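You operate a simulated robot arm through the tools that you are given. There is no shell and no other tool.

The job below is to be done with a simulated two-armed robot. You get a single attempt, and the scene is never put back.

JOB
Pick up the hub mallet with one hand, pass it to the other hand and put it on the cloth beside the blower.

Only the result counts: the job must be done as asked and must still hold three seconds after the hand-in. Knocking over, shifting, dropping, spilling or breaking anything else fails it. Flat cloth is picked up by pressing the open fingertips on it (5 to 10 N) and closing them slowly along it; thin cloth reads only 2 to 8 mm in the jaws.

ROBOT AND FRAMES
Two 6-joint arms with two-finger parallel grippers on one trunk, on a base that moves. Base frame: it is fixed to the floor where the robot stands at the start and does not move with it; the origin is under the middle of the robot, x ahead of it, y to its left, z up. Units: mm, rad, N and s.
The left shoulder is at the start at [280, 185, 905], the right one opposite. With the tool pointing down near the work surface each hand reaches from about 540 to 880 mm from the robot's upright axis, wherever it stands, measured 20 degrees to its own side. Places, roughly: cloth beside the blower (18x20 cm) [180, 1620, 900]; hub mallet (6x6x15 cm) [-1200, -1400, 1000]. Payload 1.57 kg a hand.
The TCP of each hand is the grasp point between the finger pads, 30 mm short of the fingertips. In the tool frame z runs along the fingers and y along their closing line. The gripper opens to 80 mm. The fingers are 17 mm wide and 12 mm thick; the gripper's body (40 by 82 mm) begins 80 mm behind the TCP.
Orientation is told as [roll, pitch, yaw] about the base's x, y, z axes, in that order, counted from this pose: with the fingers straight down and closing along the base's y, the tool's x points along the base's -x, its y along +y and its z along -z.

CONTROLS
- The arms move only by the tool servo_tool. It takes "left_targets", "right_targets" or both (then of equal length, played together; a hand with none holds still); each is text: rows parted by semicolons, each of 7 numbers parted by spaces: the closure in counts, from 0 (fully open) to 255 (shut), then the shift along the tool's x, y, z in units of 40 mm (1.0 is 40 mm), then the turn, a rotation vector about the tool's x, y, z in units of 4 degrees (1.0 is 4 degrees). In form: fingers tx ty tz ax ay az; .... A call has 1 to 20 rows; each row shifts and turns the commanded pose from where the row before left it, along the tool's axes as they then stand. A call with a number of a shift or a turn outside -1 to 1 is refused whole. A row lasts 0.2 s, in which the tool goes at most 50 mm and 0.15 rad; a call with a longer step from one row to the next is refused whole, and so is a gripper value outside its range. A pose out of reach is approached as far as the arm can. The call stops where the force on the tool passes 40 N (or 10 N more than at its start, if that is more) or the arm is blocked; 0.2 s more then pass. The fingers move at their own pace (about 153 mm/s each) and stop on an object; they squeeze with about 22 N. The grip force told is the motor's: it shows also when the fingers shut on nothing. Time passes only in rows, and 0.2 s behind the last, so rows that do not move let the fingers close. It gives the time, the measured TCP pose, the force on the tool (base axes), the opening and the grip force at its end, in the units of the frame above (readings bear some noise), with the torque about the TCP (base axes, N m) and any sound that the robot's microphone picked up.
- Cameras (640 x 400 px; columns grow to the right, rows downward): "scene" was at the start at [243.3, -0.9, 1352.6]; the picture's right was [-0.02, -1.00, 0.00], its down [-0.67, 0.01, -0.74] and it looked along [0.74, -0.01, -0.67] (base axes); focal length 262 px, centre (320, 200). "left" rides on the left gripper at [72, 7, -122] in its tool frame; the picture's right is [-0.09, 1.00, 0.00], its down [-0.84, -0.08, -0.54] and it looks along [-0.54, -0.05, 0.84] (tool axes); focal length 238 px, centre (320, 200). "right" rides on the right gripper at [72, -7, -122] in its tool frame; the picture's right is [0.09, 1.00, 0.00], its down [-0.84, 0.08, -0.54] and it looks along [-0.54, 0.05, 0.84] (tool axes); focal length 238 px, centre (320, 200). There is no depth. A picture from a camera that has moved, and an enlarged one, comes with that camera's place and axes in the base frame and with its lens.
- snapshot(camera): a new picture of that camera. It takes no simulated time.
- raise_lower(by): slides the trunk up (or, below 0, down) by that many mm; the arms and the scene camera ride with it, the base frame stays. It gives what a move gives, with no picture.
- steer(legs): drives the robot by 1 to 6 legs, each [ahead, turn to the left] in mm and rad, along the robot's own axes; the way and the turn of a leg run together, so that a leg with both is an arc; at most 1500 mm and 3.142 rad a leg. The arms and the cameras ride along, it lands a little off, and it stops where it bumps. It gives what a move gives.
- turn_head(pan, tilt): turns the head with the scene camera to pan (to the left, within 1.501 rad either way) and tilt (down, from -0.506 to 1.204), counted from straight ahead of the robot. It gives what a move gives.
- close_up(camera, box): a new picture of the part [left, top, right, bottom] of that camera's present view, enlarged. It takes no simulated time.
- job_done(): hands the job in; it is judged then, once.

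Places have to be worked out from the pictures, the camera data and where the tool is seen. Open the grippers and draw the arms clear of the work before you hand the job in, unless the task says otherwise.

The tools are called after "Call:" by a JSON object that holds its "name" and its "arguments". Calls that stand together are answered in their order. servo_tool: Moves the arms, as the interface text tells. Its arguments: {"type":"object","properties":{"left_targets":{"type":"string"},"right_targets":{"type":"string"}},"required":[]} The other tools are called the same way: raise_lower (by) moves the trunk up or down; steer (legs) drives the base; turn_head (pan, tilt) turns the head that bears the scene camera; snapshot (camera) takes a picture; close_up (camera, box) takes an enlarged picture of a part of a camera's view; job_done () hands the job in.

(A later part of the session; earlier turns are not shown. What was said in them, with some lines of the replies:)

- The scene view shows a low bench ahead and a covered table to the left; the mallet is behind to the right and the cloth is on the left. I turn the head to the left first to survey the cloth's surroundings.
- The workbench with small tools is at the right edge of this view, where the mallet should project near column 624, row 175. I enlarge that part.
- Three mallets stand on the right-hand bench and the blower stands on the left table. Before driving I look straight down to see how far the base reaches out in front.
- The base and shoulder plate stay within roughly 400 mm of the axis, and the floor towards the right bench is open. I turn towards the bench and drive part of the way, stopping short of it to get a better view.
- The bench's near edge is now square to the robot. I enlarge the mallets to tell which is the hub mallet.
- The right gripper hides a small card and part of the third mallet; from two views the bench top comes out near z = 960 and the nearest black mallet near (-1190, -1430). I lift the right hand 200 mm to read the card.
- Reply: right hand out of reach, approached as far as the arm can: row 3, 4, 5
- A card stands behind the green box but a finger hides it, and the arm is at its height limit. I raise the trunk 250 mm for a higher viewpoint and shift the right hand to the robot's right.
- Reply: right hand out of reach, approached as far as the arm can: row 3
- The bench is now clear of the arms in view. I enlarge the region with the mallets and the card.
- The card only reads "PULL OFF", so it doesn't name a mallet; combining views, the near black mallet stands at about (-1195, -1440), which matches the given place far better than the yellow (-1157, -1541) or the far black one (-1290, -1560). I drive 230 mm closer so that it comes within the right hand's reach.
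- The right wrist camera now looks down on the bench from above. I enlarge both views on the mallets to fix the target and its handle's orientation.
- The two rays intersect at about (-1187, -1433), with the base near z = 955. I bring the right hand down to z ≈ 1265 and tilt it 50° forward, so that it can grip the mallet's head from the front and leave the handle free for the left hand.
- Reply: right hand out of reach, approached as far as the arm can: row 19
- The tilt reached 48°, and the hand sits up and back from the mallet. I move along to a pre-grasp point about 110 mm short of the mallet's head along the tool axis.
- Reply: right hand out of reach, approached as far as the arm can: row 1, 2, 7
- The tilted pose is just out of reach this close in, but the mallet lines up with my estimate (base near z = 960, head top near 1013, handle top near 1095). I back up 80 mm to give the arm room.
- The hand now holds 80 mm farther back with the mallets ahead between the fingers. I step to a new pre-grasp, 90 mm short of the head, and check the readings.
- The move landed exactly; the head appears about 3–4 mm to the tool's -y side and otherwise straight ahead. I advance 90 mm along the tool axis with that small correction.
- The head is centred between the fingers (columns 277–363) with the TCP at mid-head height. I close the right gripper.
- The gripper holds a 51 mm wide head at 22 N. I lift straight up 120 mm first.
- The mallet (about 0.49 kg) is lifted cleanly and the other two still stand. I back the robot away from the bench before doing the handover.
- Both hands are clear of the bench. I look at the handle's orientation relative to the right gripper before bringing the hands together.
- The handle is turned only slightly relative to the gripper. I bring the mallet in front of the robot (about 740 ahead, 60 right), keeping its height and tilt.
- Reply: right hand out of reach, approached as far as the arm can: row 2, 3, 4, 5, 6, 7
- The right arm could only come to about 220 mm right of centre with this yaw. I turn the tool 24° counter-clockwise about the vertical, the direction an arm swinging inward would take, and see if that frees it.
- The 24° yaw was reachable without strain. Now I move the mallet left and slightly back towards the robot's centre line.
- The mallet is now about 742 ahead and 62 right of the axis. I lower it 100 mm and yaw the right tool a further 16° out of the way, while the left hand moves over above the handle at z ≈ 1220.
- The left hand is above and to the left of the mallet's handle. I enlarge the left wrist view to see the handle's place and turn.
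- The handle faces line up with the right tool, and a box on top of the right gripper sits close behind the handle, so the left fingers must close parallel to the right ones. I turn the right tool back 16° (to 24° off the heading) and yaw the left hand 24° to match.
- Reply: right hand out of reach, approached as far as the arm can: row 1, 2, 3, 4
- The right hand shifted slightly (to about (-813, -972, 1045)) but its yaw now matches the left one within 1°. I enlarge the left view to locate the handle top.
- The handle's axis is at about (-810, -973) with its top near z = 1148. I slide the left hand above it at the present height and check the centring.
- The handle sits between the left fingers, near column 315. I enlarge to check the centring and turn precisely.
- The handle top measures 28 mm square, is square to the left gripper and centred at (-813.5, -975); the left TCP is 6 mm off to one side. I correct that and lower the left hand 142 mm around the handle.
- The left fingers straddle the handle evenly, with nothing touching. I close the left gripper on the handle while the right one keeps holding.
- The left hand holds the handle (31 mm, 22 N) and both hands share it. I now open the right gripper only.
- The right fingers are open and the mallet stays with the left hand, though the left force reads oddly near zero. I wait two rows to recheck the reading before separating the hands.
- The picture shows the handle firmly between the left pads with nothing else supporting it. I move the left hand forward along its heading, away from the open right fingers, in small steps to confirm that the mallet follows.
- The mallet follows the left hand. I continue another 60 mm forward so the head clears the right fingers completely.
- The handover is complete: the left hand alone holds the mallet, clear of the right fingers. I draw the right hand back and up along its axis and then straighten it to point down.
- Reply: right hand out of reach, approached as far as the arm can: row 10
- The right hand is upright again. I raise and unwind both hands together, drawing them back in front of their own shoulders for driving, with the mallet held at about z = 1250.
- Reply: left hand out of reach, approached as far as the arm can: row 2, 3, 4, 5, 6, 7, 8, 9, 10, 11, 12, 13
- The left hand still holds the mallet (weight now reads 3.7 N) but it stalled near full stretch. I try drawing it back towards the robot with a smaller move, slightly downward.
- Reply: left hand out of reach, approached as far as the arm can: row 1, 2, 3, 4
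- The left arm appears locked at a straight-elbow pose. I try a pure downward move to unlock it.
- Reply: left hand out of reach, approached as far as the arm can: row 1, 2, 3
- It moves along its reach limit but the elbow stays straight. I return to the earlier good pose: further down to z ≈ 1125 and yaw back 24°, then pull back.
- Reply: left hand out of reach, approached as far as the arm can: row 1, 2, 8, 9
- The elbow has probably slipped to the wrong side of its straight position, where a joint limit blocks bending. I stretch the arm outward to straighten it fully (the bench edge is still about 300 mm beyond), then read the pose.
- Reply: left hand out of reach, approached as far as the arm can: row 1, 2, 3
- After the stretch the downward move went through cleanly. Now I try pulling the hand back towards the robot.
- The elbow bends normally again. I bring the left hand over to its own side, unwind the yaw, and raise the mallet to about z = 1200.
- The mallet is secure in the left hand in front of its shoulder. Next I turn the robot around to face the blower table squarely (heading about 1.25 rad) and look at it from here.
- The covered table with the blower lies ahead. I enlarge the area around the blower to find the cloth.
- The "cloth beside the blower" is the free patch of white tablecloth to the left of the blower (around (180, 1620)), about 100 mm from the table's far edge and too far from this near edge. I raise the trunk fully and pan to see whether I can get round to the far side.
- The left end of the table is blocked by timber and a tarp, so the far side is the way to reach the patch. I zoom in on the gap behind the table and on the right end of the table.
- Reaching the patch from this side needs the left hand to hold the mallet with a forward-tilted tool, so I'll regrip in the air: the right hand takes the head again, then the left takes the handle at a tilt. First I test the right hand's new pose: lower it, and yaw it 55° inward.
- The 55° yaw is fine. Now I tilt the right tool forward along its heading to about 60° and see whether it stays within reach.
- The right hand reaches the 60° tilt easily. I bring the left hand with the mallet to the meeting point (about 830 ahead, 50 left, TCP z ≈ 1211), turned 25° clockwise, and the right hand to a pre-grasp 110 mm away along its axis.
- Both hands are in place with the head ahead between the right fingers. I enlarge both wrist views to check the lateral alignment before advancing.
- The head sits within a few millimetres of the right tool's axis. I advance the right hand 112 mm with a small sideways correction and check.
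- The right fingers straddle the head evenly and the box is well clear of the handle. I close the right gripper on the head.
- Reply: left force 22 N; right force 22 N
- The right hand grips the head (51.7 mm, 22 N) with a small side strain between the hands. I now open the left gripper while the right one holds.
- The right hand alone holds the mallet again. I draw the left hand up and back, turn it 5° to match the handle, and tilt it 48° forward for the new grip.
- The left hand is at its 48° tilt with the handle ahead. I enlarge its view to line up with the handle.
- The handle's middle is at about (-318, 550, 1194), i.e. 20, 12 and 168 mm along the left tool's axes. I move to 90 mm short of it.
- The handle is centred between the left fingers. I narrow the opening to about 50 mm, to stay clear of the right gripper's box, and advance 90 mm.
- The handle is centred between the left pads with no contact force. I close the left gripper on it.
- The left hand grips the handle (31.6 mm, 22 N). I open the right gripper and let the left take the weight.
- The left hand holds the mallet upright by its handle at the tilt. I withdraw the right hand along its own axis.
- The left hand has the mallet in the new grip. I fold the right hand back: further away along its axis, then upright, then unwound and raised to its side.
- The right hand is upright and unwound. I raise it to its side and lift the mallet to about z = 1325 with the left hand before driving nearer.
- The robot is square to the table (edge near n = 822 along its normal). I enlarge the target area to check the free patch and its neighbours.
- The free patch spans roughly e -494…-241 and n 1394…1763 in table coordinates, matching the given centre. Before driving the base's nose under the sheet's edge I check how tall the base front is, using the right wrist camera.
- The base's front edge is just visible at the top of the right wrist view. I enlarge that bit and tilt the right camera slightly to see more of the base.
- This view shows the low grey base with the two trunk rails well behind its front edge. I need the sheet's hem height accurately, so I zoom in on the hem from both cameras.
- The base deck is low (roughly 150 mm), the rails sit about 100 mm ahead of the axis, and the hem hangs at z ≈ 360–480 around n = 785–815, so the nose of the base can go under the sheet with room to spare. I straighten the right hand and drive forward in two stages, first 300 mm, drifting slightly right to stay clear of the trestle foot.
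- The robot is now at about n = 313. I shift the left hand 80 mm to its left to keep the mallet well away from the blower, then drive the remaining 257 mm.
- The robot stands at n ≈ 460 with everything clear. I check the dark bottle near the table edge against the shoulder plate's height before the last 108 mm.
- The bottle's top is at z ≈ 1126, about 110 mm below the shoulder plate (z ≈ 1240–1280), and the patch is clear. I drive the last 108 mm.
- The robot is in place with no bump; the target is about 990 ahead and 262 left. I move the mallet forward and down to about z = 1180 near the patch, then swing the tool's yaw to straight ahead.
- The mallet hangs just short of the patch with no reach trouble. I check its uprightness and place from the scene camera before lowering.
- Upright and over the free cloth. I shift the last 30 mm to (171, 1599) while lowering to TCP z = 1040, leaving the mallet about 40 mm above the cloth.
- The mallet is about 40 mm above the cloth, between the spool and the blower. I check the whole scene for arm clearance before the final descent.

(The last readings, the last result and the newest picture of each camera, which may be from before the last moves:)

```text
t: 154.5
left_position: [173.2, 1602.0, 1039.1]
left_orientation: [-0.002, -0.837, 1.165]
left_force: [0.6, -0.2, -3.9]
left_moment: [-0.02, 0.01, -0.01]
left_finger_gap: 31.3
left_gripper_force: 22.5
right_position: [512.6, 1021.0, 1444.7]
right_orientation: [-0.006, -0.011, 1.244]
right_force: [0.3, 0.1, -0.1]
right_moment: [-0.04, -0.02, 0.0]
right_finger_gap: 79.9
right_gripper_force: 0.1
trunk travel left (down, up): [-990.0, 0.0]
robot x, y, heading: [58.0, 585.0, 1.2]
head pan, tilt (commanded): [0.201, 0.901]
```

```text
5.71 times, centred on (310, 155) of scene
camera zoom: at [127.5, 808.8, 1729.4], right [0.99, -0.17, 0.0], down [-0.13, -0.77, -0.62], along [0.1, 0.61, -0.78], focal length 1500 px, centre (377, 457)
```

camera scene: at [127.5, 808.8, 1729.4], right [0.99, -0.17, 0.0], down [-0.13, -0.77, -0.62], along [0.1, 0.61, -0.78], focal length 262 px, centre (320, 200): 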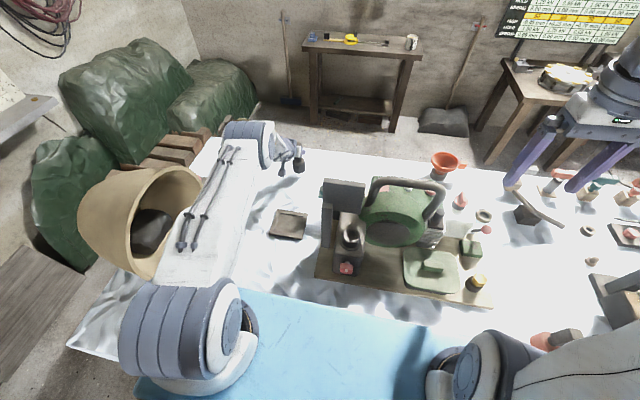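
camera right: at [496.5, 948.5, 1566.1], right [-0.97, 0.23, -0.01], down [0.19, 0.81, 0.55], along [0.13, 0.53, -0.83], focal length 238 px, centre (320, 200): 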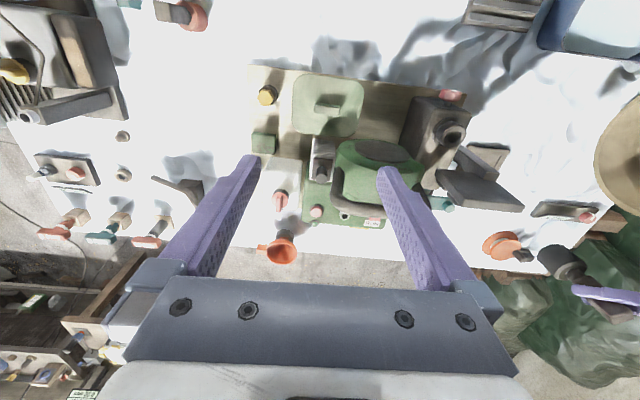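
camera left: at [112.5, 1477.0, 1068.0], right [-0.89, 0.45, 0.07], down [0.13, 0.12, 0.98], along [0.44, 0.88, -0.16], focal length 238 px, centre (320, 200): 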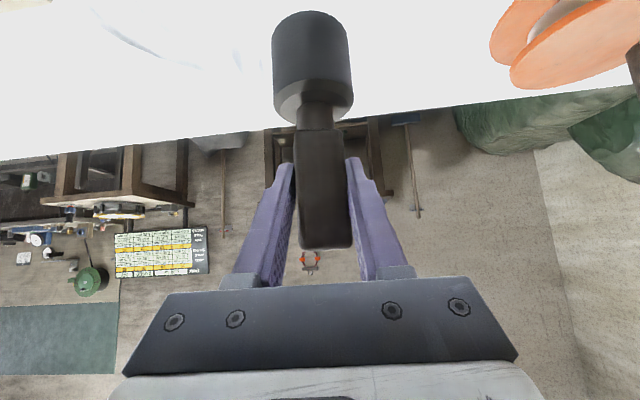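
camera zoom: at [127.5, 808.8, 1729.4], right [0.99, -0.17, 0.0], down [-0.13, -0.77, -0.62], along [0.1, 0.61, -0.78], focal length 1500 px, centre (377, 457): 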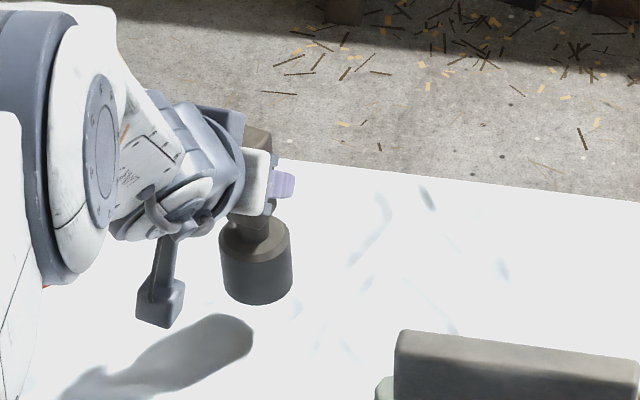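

Everything is clear: the arm passes well inside the barrel and above the small items. I lower 28 mm and read the force.

Call:
{"name": "servo_tool", "arguments": {"left_targets": "255 0.26 0 0.235 0 0 0; 255 0.26 0 0.235 0 0 0; 255 0 0 0 0 0 0"}}

Call:
{"name": "close_up", "arguments": {"camera": "scene", "box": [270, 120, 350, 190]}}

Call:
{"name": "close_up", "arguments": {"camera": "right", "box": [460, 180, 580, 290]}}

```text
t: 155.3
left_position: [173.9, 1600.0, 1011.3]
left_orientation: [-0.001, -0.835, 1.162]
left_force: [0.7, 0.4, -3.8]
left_moment: [-0.02, 0.04, 0.01]
left_finger_gap: 31.2
left_gripper_force: 22.1
right_position: [512.4, 1020.7, 1444.9]
right_orientation: [-0.007, -0.01, 1.244]
right_force: [-0.9, -0.4, -0.9]
right_moment: [0.04, 0.04, 0.04]
right_finger_gap: 80.0
right_gripper_force: 0.0
trunk travel left (down, up): [-990.0, 0.0]
robot x, y, heading: [58.4, 580.1, 1.201]
head pan, tilt (commanded): [0.201, 0.901]
```

```text
5.71 times, centred on (310, 155) of scene
camera zoom: at [127.5, 808.5, 1729.4], right [0.99, -0.17, 0.0], down [-0.13, -0.77, -0.62], along [0.1, 0.61, -0.78], focal length 1500 px, centre (377, 457)
```

zoom: 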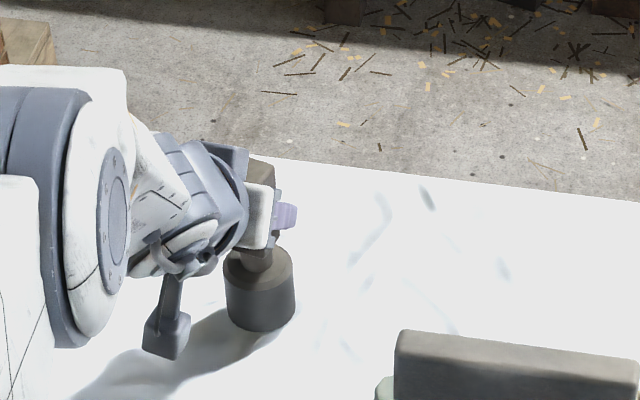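

```text
3.64 times, centred on (520, 235) of right
camera zoom: at [496.4, 948.3, 1566.3], right [-0.97, 0.23, -0.01], down [0.19, 0.81, 0.55], along [0.13, 0.53, -0.83], focal length 867 px, centre (-407, 73)
```

zoom: 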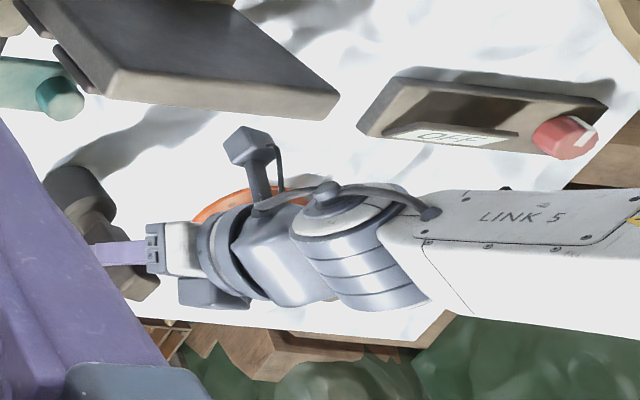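

No contact yet (3.8 N of weight) and the shadow shows a gap of about 10 mm. I lower in 3 mm steps.

Call:
{"name": "servo_tool", "arguments": {"left_targets": "255 0.0556 0 0.0503 0 0 0; 255 0.0556 0 0.0503 0 0 0; 255 0 0 0 0 0 0"}}

Call:
{"name": "servo_tool", "arguments": {"left_targets": "255 0.0556 0 0.0503 0 0 0; 255 0 0 0 0 0 0"}}

```text
t: 156.1
left_position: [173.4, 1601.1, 1006.0]
left_orientation: [0.001, -0.835, 1.161]
left_force: [-1.4, -0.6, -4.4]
left_moment: [-0.03, 0.0, 0.0]
left_finger_gap: 31.1
left_gripper_force: 21.8
right_position: [512.7, 1020.3, 1445.8]
right_orientation: [-0.006, -0.011, 1.246]
right_force: [0.4, -0.3, 0.1]
right_moment: [0.02, 0.0, -0.02]
right_finger_gap: 80.0
right_gripper_force: 0.0
trunk travel left (down, up): [-990.0, 0.0]
robot x, y, heading: [58.0, 586.5, 1.2]
head pan, tilt (commanded): [0.201, 0.901]
```

```text
t: 156.7
left_position: [173.6, 1600.4, 1005.3]
left_orientation: [0.0, -0.84, 1.162]
left_force: [-0.8, -2.2, 8.8]
left_moment: [-0.43, 0.22, 0.03]
left_finger_gap: 31.1
left_gripper_force: 22.3
right_position: [513.5, 1018.9, 1445.4]
right_orientation: [-0.008, -0.013, 1.244]
right_force: [0.6, 0.3, 0.2]
right_moment: [-0.01, 0.01, -0.03]
right_finger_gap: 80.0
right_gripper_force: 0.0
trunk travel left (down, up): [-990.0, 0.0]
robot x, y, heading: [56.1, 584.6, 1.198]
head pan, tilt (commanded): [0.201, 0.901]
```

Contact: the force went from -4.4 N to +8.8 N with the TCP at z ≈ 1004, so the mallet stands on the cloth. I ease off about 1 mm and check the force before releasing.

Call:
{"name": "servo_tool", "arguments": {"left_targets": "255 -0.0222 0 -0.0201 0 0 0; 255 0 0 0 0 0 0"}}

Call:
{"name": "close_up", "arguments": {"camera": "scene", "box": [270, 120, 350, 190]}}

Call:
{"name": "snapshot", "arguments": {"camera": "left"}}

```text
t: 157.3
left_position: [172.4, 1602.0, 1005.1]
left_orientation: [0.0, -0.84, 1.163]
left_force: [1.5, 3.9, 8.3]
left_moment: [0.27, 0.12, -0.04]
left_finger_gap: 31.2
left_gripper_force: 22.4
right_position: [512.7, 1019.9, 1444.7]
right_orientation: [-0.008, -0.013, 1.244]
right_force: [0.1, 0.2, -0.4]
right_moment: [-0.05, 0.03, 0.0]
right_finger_gap: 80.0
right_gripper_force: 0.1
trunk travel left (down, up): [-990.0, 0.0]
robot x, y, heading: [57.9, 584.9, 1.197]
head pan, tilt (commanded): [0.201, 0.901]
```

```text
5.71 times, centred on (310, 155) of scene
camera zoom: at [127.5, 808.0, 1729.6], right [0.99, -0.17, 0.0], down [-0.13, -0.77, -0.62], along [0.1, 0.61, -0.78], focal length 1500 px, centre (377, 457)
```

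zoom: 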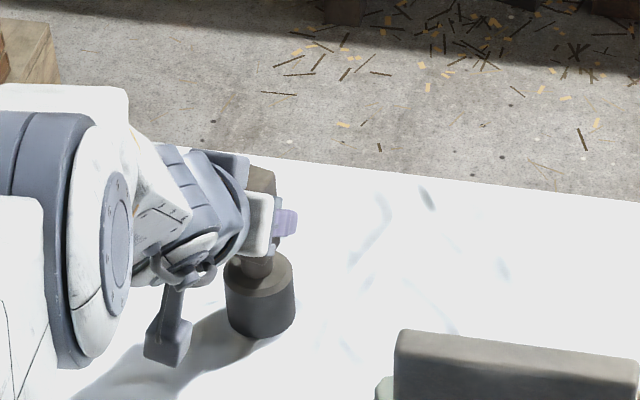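

```text
taken
camera left: at [113.2, 1477.3, 1032.5], right [-0.89, 0.45, 0.07], down [0.13, 0.11, 0.98], along [0.44, 0.88, -0.16], focal length 238 px, centre (320, 200)
```

left: 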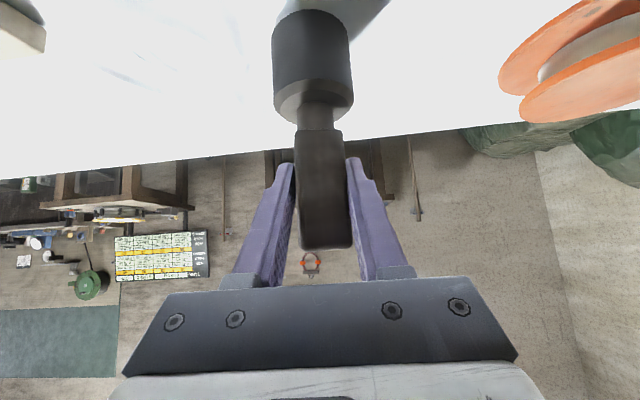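

The mallet is pressed lightly on the cloth and looks upright. I release it gently by opening the fingers in small steps.

Call:
{"name": "servo_tool", "arguments": {"left_targets": "148 0 0 0 0 0 0; 142 0 0 0 0 0 0; 134 0 0 0 0 0 0; 124 0 0 0 0 0 0; 110 0 0 0 0 0 0; 96 0 0 0 0 0 0; 80 0 0 0 0 0 0; 80 0 0 0 0 0 0"}}

Call:
{"name": "close_up", "arguments": {"camera": "scene", "box": [270, 120, 350, 190]}}

Call:
{"name": "snapshot", "arguments": {"camera": "left"}}

```text
t: 159.1
left_position: [173.1, 1600.8, 1004.3]
left_orientation: [-0.001, -0.836, 1.164]
left_force: [0.1, 0.4, 0.6]
left_moment: [-0.01, -0.01, 0.01]
left_finger_gap: 54.7
left_gripper_force: 0.1
right_position: [513.0, 1020.3, 1444.9]
right_orientation: [-0.009, -0.01, 1.246]
right_force: [1.5, 0.4, -0.1]
right_moment: [0.01, 0.01, -0.01]
right_finger_gap: 80.0
right_gripper_force: 0.2
trunk travel left (down, up): [-990.0, 0.0]
robot x, y, heading: [59.0, 582.7, 1.2]
head pan, tilt (commanded): [0.201, 0.901]
```

```text
5.71 times, centred on (310, 155) of scene
camera zoom: at [127.5, 808.3, 1729.5], right [0.99, -0.17, 0.0], down [-0.13, -0.77, -0.62], along [0.1, 0.61, -0.78], focal length 1500 px, centre (377, 457)
```

zoom: 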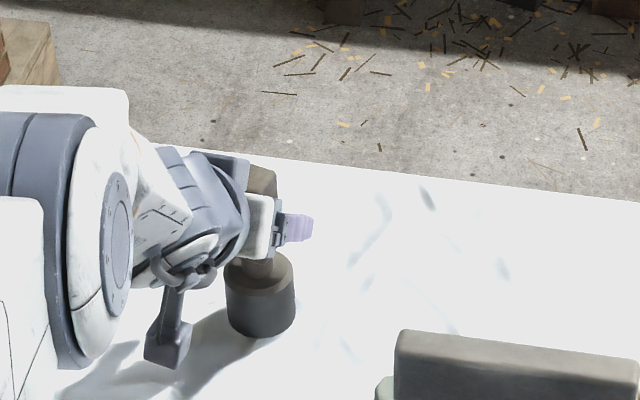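

```text
taken
camera left: at [112.9, 1476.5, 1031.3], right [-0.89, 0.45, 0.07], down [0.13, 0.12, 0.98], along [0.44, 0.88, -0.16], focal length 238 px, centre (320, 200)
```

left: 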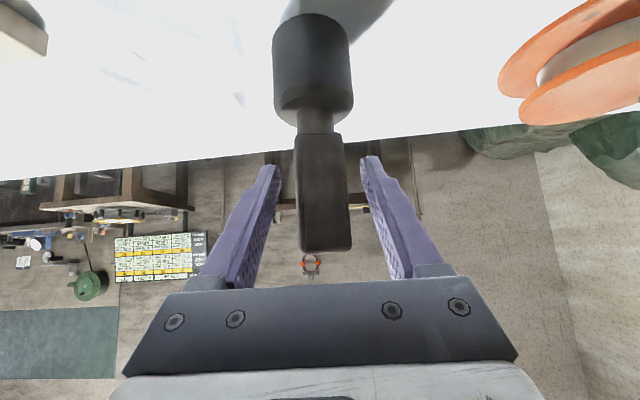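

The mallet stands on its own between the open fingers. I withdraw the left hand along its axis, back and up.

Call:
{"name": "servo_tool", "arguments": {"left_targets": "80 0 0 -0.3 0 0 0; 80 0 0 -0.5 0 0 0; 80 0 0 -0.7 0 0 0; 80 0 0 -0.8 0 0 0; 80 0 0 -0.8 0 0 0; 80 0 0 -0.8 0 0 0; 80 0 0 0 0 0 0"}}

Call:
{"name": "snapshot", "arguments": {"camera": "left"}}

Call:
{"name": "close_up", "arguments": {"camera": "scene", "box": [230, 110, 370, 220]}}

```text
t: 160.7
left_position: [125.5, 1494.7, 1107.6]
left_orientation: [0.0, -0.836, 1.164]
left_force: [0.1, 0.2, 0.3]
left_moment: [0.04, -0.04, 0.0]
left_finger_gap: 54.9
left_gripper_force: 0.0
right_position: [512.7, 1019.2, 1445.7]
right_orientation: [-0.007, -0.011, 1.245]
right_force: [-0.1, -0.4, 0.6]
right_moment: [0.0, 0.01, -0.01]
right_finger_gap: 79.9
right_gripper_force: 0.1
trunk travel left (down, up): [-990.0, 0.0]
robot x, y, heading: [56.1, 582.1, 1.207]
head pan, tilt (commanded): [0.201, 0.901]
```

```text
taken
camera left: at [65.9, 1370.1, 1135.4], right [-0.89, 0.45, 0.07], down [0.13, 0.12, 0.98], along [0.44, 0.88, -0.16], focal length 238 px, centre (320, 200)
```

left: 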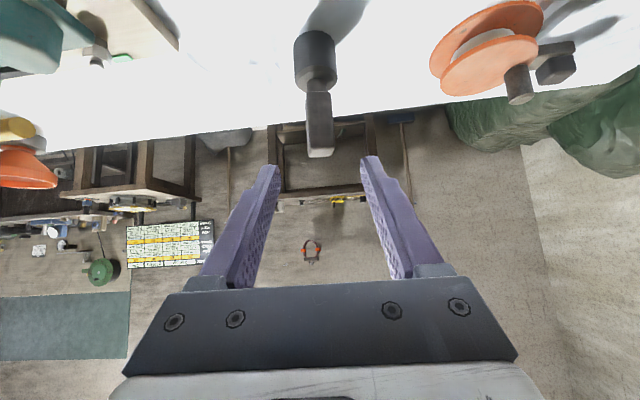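

```text
3.64 times, centred on (300, 165) of scene
camera zoom: at [127.4, 808.0, 1729.5], right [0.99, -0.17, 0.0], down [-0.13, -0.77, -0.62], along [0.1, 0.61, -0.78], focal length 954 px, centre (393, 327)
```

zoom: 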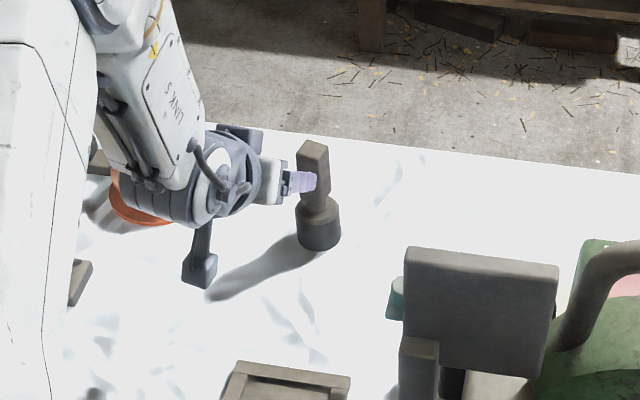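

The mallet stands upright on the patch, its base at about (169, 1603), close to the given centre. I draw the left hand further back and up and open it fully.

Call:
{"name": "servo_tool", "arguments": {"left_targets": "60 0 0 -0.9 0 0 0; 40 0 0 -0.9 0 0 0; 20 0 0 -0.9 0 0 0; 0 0 0 -0.9 0 0 0; 0 -0.6 0 -0.55 0 0 0; 0 -0.6 0 -0.55 0 0 0; 0 0 0 0 0 0 0"}}

Call:
{"name": "snapshot", "arguments": {"camera": "scene"}}

```text
t: 162.3
left_position: [84.5, 1397.2, 1272.1]
left_orientation: [0.0, -0.836, 1.162]
left_force: [-0.2, 0.0, 0.4]
left_moment: [-0.02, -0.01, -0.03]
left_finger_gap: 79.9
left_gripper_force: 0.1
right_position: [512.0, 1019.2, 1445.1]
right_orientation: [-0.007, -0.012, 1.244]
right_force: [0.6, -0.5, 0.9]
right_moment: [0.01, -0.02, 0.01]
right_finger_gap: 79.9
right_gripper_force: 0.1
trunk travel left (down, up): [-990.0, 0.0]
robot x, y, heading: [55.0, 584.0, 1.205]
head pan, tilt (commanded): [0.201, 0.901]
```

```text
taken
camera scene: at [127.4, 808.0, 1729.5], right [0.99, -0.17, 0.0], down [-0.13, -0.77, -0.62], along [0.1, 0.61, -0.78], focal length 262 px, centre (320, 200)
```

scene: 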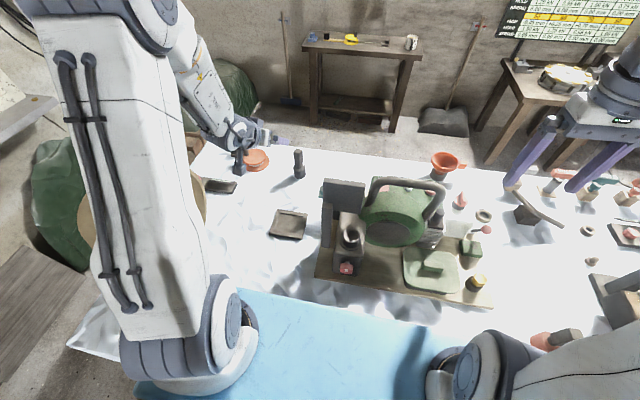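

Both grippers are open and the mallet stands free. I back the robot straight out along the way it came in, so the base leaves the sheet and the arms leave the table area.

Call:
{"name": "steer", "arguments": {"legs": [[-420, 0]]}}

Call:
{"name": "turn_head", "arguments": {"pan": 0.1, "tilt": 0.7}}

Call:
{"name": "snapshot", "arguments": {"camera": "scene"}}

Call:
{"name": "close_up", "arguments": {"camera": "scene", "box": [240, 110, 380, 220]}}

```text
t: 164.9
left_position: [-64.5, 1007.4, 1272.0]
left_orientation: [-0.002, -0.836, 1.159]
left_force: [-0.5, 0.1, -0.4]
left_moment: [0.0, 0.0, 0.0]
left_finger_gap: 80.0
left_gripper_force: 0.0
right_position: [361.8, 627.5, 1445.4]
right_orientation: [-0.007, -0.013, 1.24]
right_force: [-0.8, -0.5, 0.0]
right_moment: [0.02, 0.0, -0.02]
right_finger_gap: 79.9
right_gripper_force: 0.0
trunk travel left (down, up): [-990.0, 0.0]
robot x, y, heading: [-96.5, 195.1, 1.198]
head pan, tilt (commanded): [0.201, 0.901]
```

```text
t: 165.6
left_position: [-64.4, 1007.2, 1272.7]
left_orientation: [0.001, -0.835, 1.16]
left_force: [-0.4, 0.4, 0.2]
left_moment: [-0.02, 0.0, -0.01]
left_finger_gap: 79.8
left_gripper_force: 0.1
right_position: [361.2, 628.4, 1445.7]
right_orientation: [-0.007, -0.012, 1.241]
right_force: [-0.5, 1.4, 0.0]
right_moment: [-0.02, 0.0, 0.01]
right_finger_gap: 80.0
right_gripper_force: 0.1
trunk travel left (down, up): [-990.0, 0.0]
robot x, y, heading: [-98.3, 191.2, 1.195]
head pan, tilt (commanded): [0.099, 0.7]
```

```text
taken
camera scene: at [-14.2, 424.8, 1745.6], right [0.96, -0.27, 0.0], down [-0.17, -0.62, -0.76], along [0.21, 0.74, -0.64], focal length 262 px, centre (320, 200)
```

scene: 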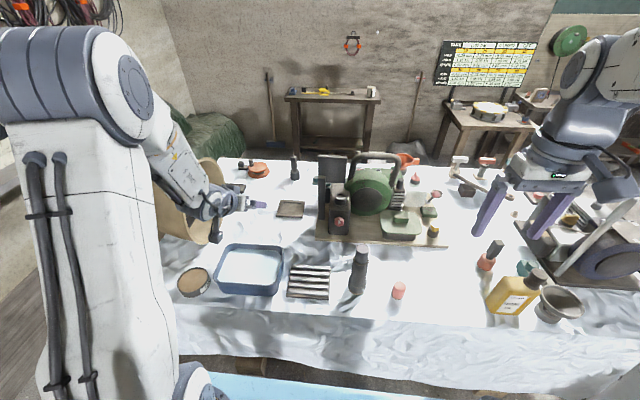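

```text
3.64 times, centred on (310, 165) of scene
camera zoom: at [-14.2, 424.8, 1745.6], right [0.96, -0.27, 0.0], down [-0.17, -0.62, -0.76], along [0.21, 0.74, -0.64], focal length 954 px, centre (356, 327)
```

zoom: 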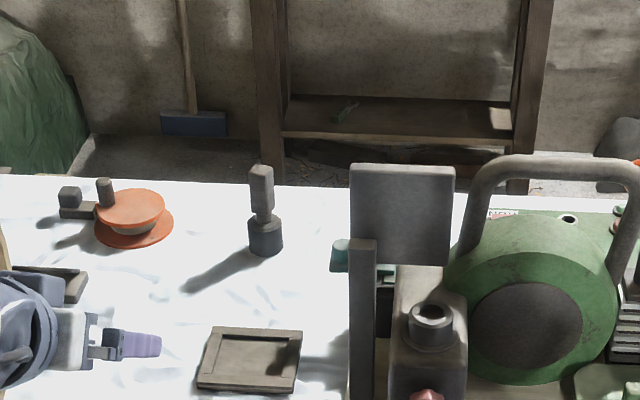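

The mallet stands steady on the cloth beside the blower and everything else looks undisturbed. I back off another 300 mm so both arms are completely clear of the table.

Call:
{"name": "steer", "arguments": {"legs": [[-300, 0]]}}

Call:
{"name": "snapshot", "arguments": {"camera": "scene"}}

Call:
{"name": "close_up", "arguments": {"camera": "scene", "box": [240, 110, 380, 220]}}

```text
t: 167.7
left_position: [-172.0, 726.3, 1271.3]
left_orientation: [-0.001, -0.836, 1.157]
left_force: [-0.2, 0.5, -0.4]
left_moment: [-0.03, 0.01, -0.03]
left_finger_gap: 80.1
left_gripper_force: 0.1
right_position: [252.4, 345.8, 1445.5]
right_orientation: [-0.007, -0.014, 1.24]
right_force: [-0.4, -0.1, 0.5]
right_moment: [-0.01, -0.01, -0.03]
right_finger_gap: 80.0
right_gripper_force: 0.1
trunk travel left (down, up): [-990.0, 0.0]
robot x, y, heading: [-207.9, -85.9, 1.19]
head pan, tilt (commanded): [0.099, 0.7]
```

```text
taken
camera scene: at [-124.0, 144.1, 1745.7], right [0.96, -0.27, 0.0], down [-0.18, -0.62, -0.76], along [0.21, 0.74, -0.64], focal length 262 px, centre (320, 200)
```

scene: 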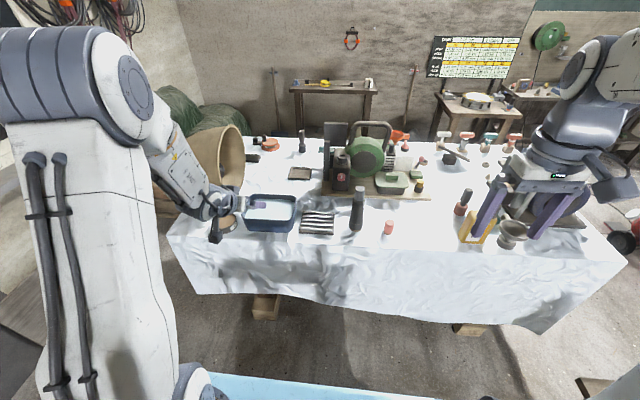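

```text
3.64 times, centred on (310, 165) of scene
camera zoom: at [-124.0, 144.1, 1745.7], right [0.96, -0.27, 0.0], down [-0.18, -0.62, -0.76], along [0.21, 0.74, -0.64], focal length 954 px, centre (356, 327)
```

zoom: 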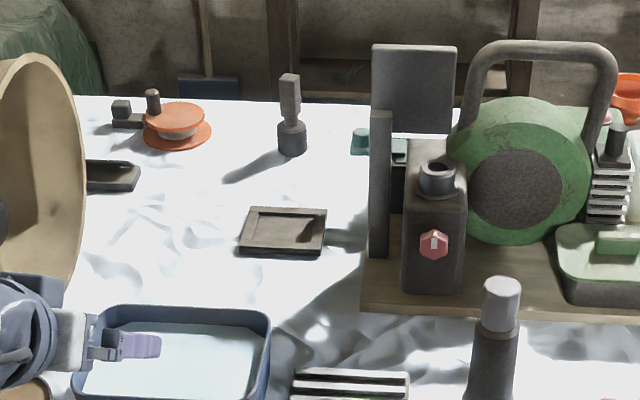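

The mallet stands upright on the cloth to the left of the blower, near (175, 1610). Both grippers are open, the arms are clear of the table and nothing else has moved, so I hand the job in.

Call:
{"name": "job_done", "arguments": {}}

```text
The job is handed in.
```

The mallet is standing upright on the cloth to the left of the blower, and I've handed the job in. The result hasn't come back yet. From the pictures its base is near (175, 1610), close to the given centre of (180, 1620).

- **Which mallet:** three similar mallets stood on the bench and none was marked as the hub mallet. I took the black one at about (-1187, -1433). It was by far the closest to the place you gave, but position was the only clue I had.
- **Handover:** the right hand picked the mallet up and passed it to the left. To reach far enough across the table, I then passed it back to the right for a moment so the left could take a tilted grip. The left hand placed it.
- **Which cloth:** I took "the cloth beside the blower" to be the free patch of white tablecloth at your coordinates, as no separate cloth was there.
- **Clearance:** the front of the base went a little way under the hanging edge of the tablecloth and came straight back out, with no bump reported. Nothing else appears moved in the final pictures, both grippers are open and the arms are clear of the table.
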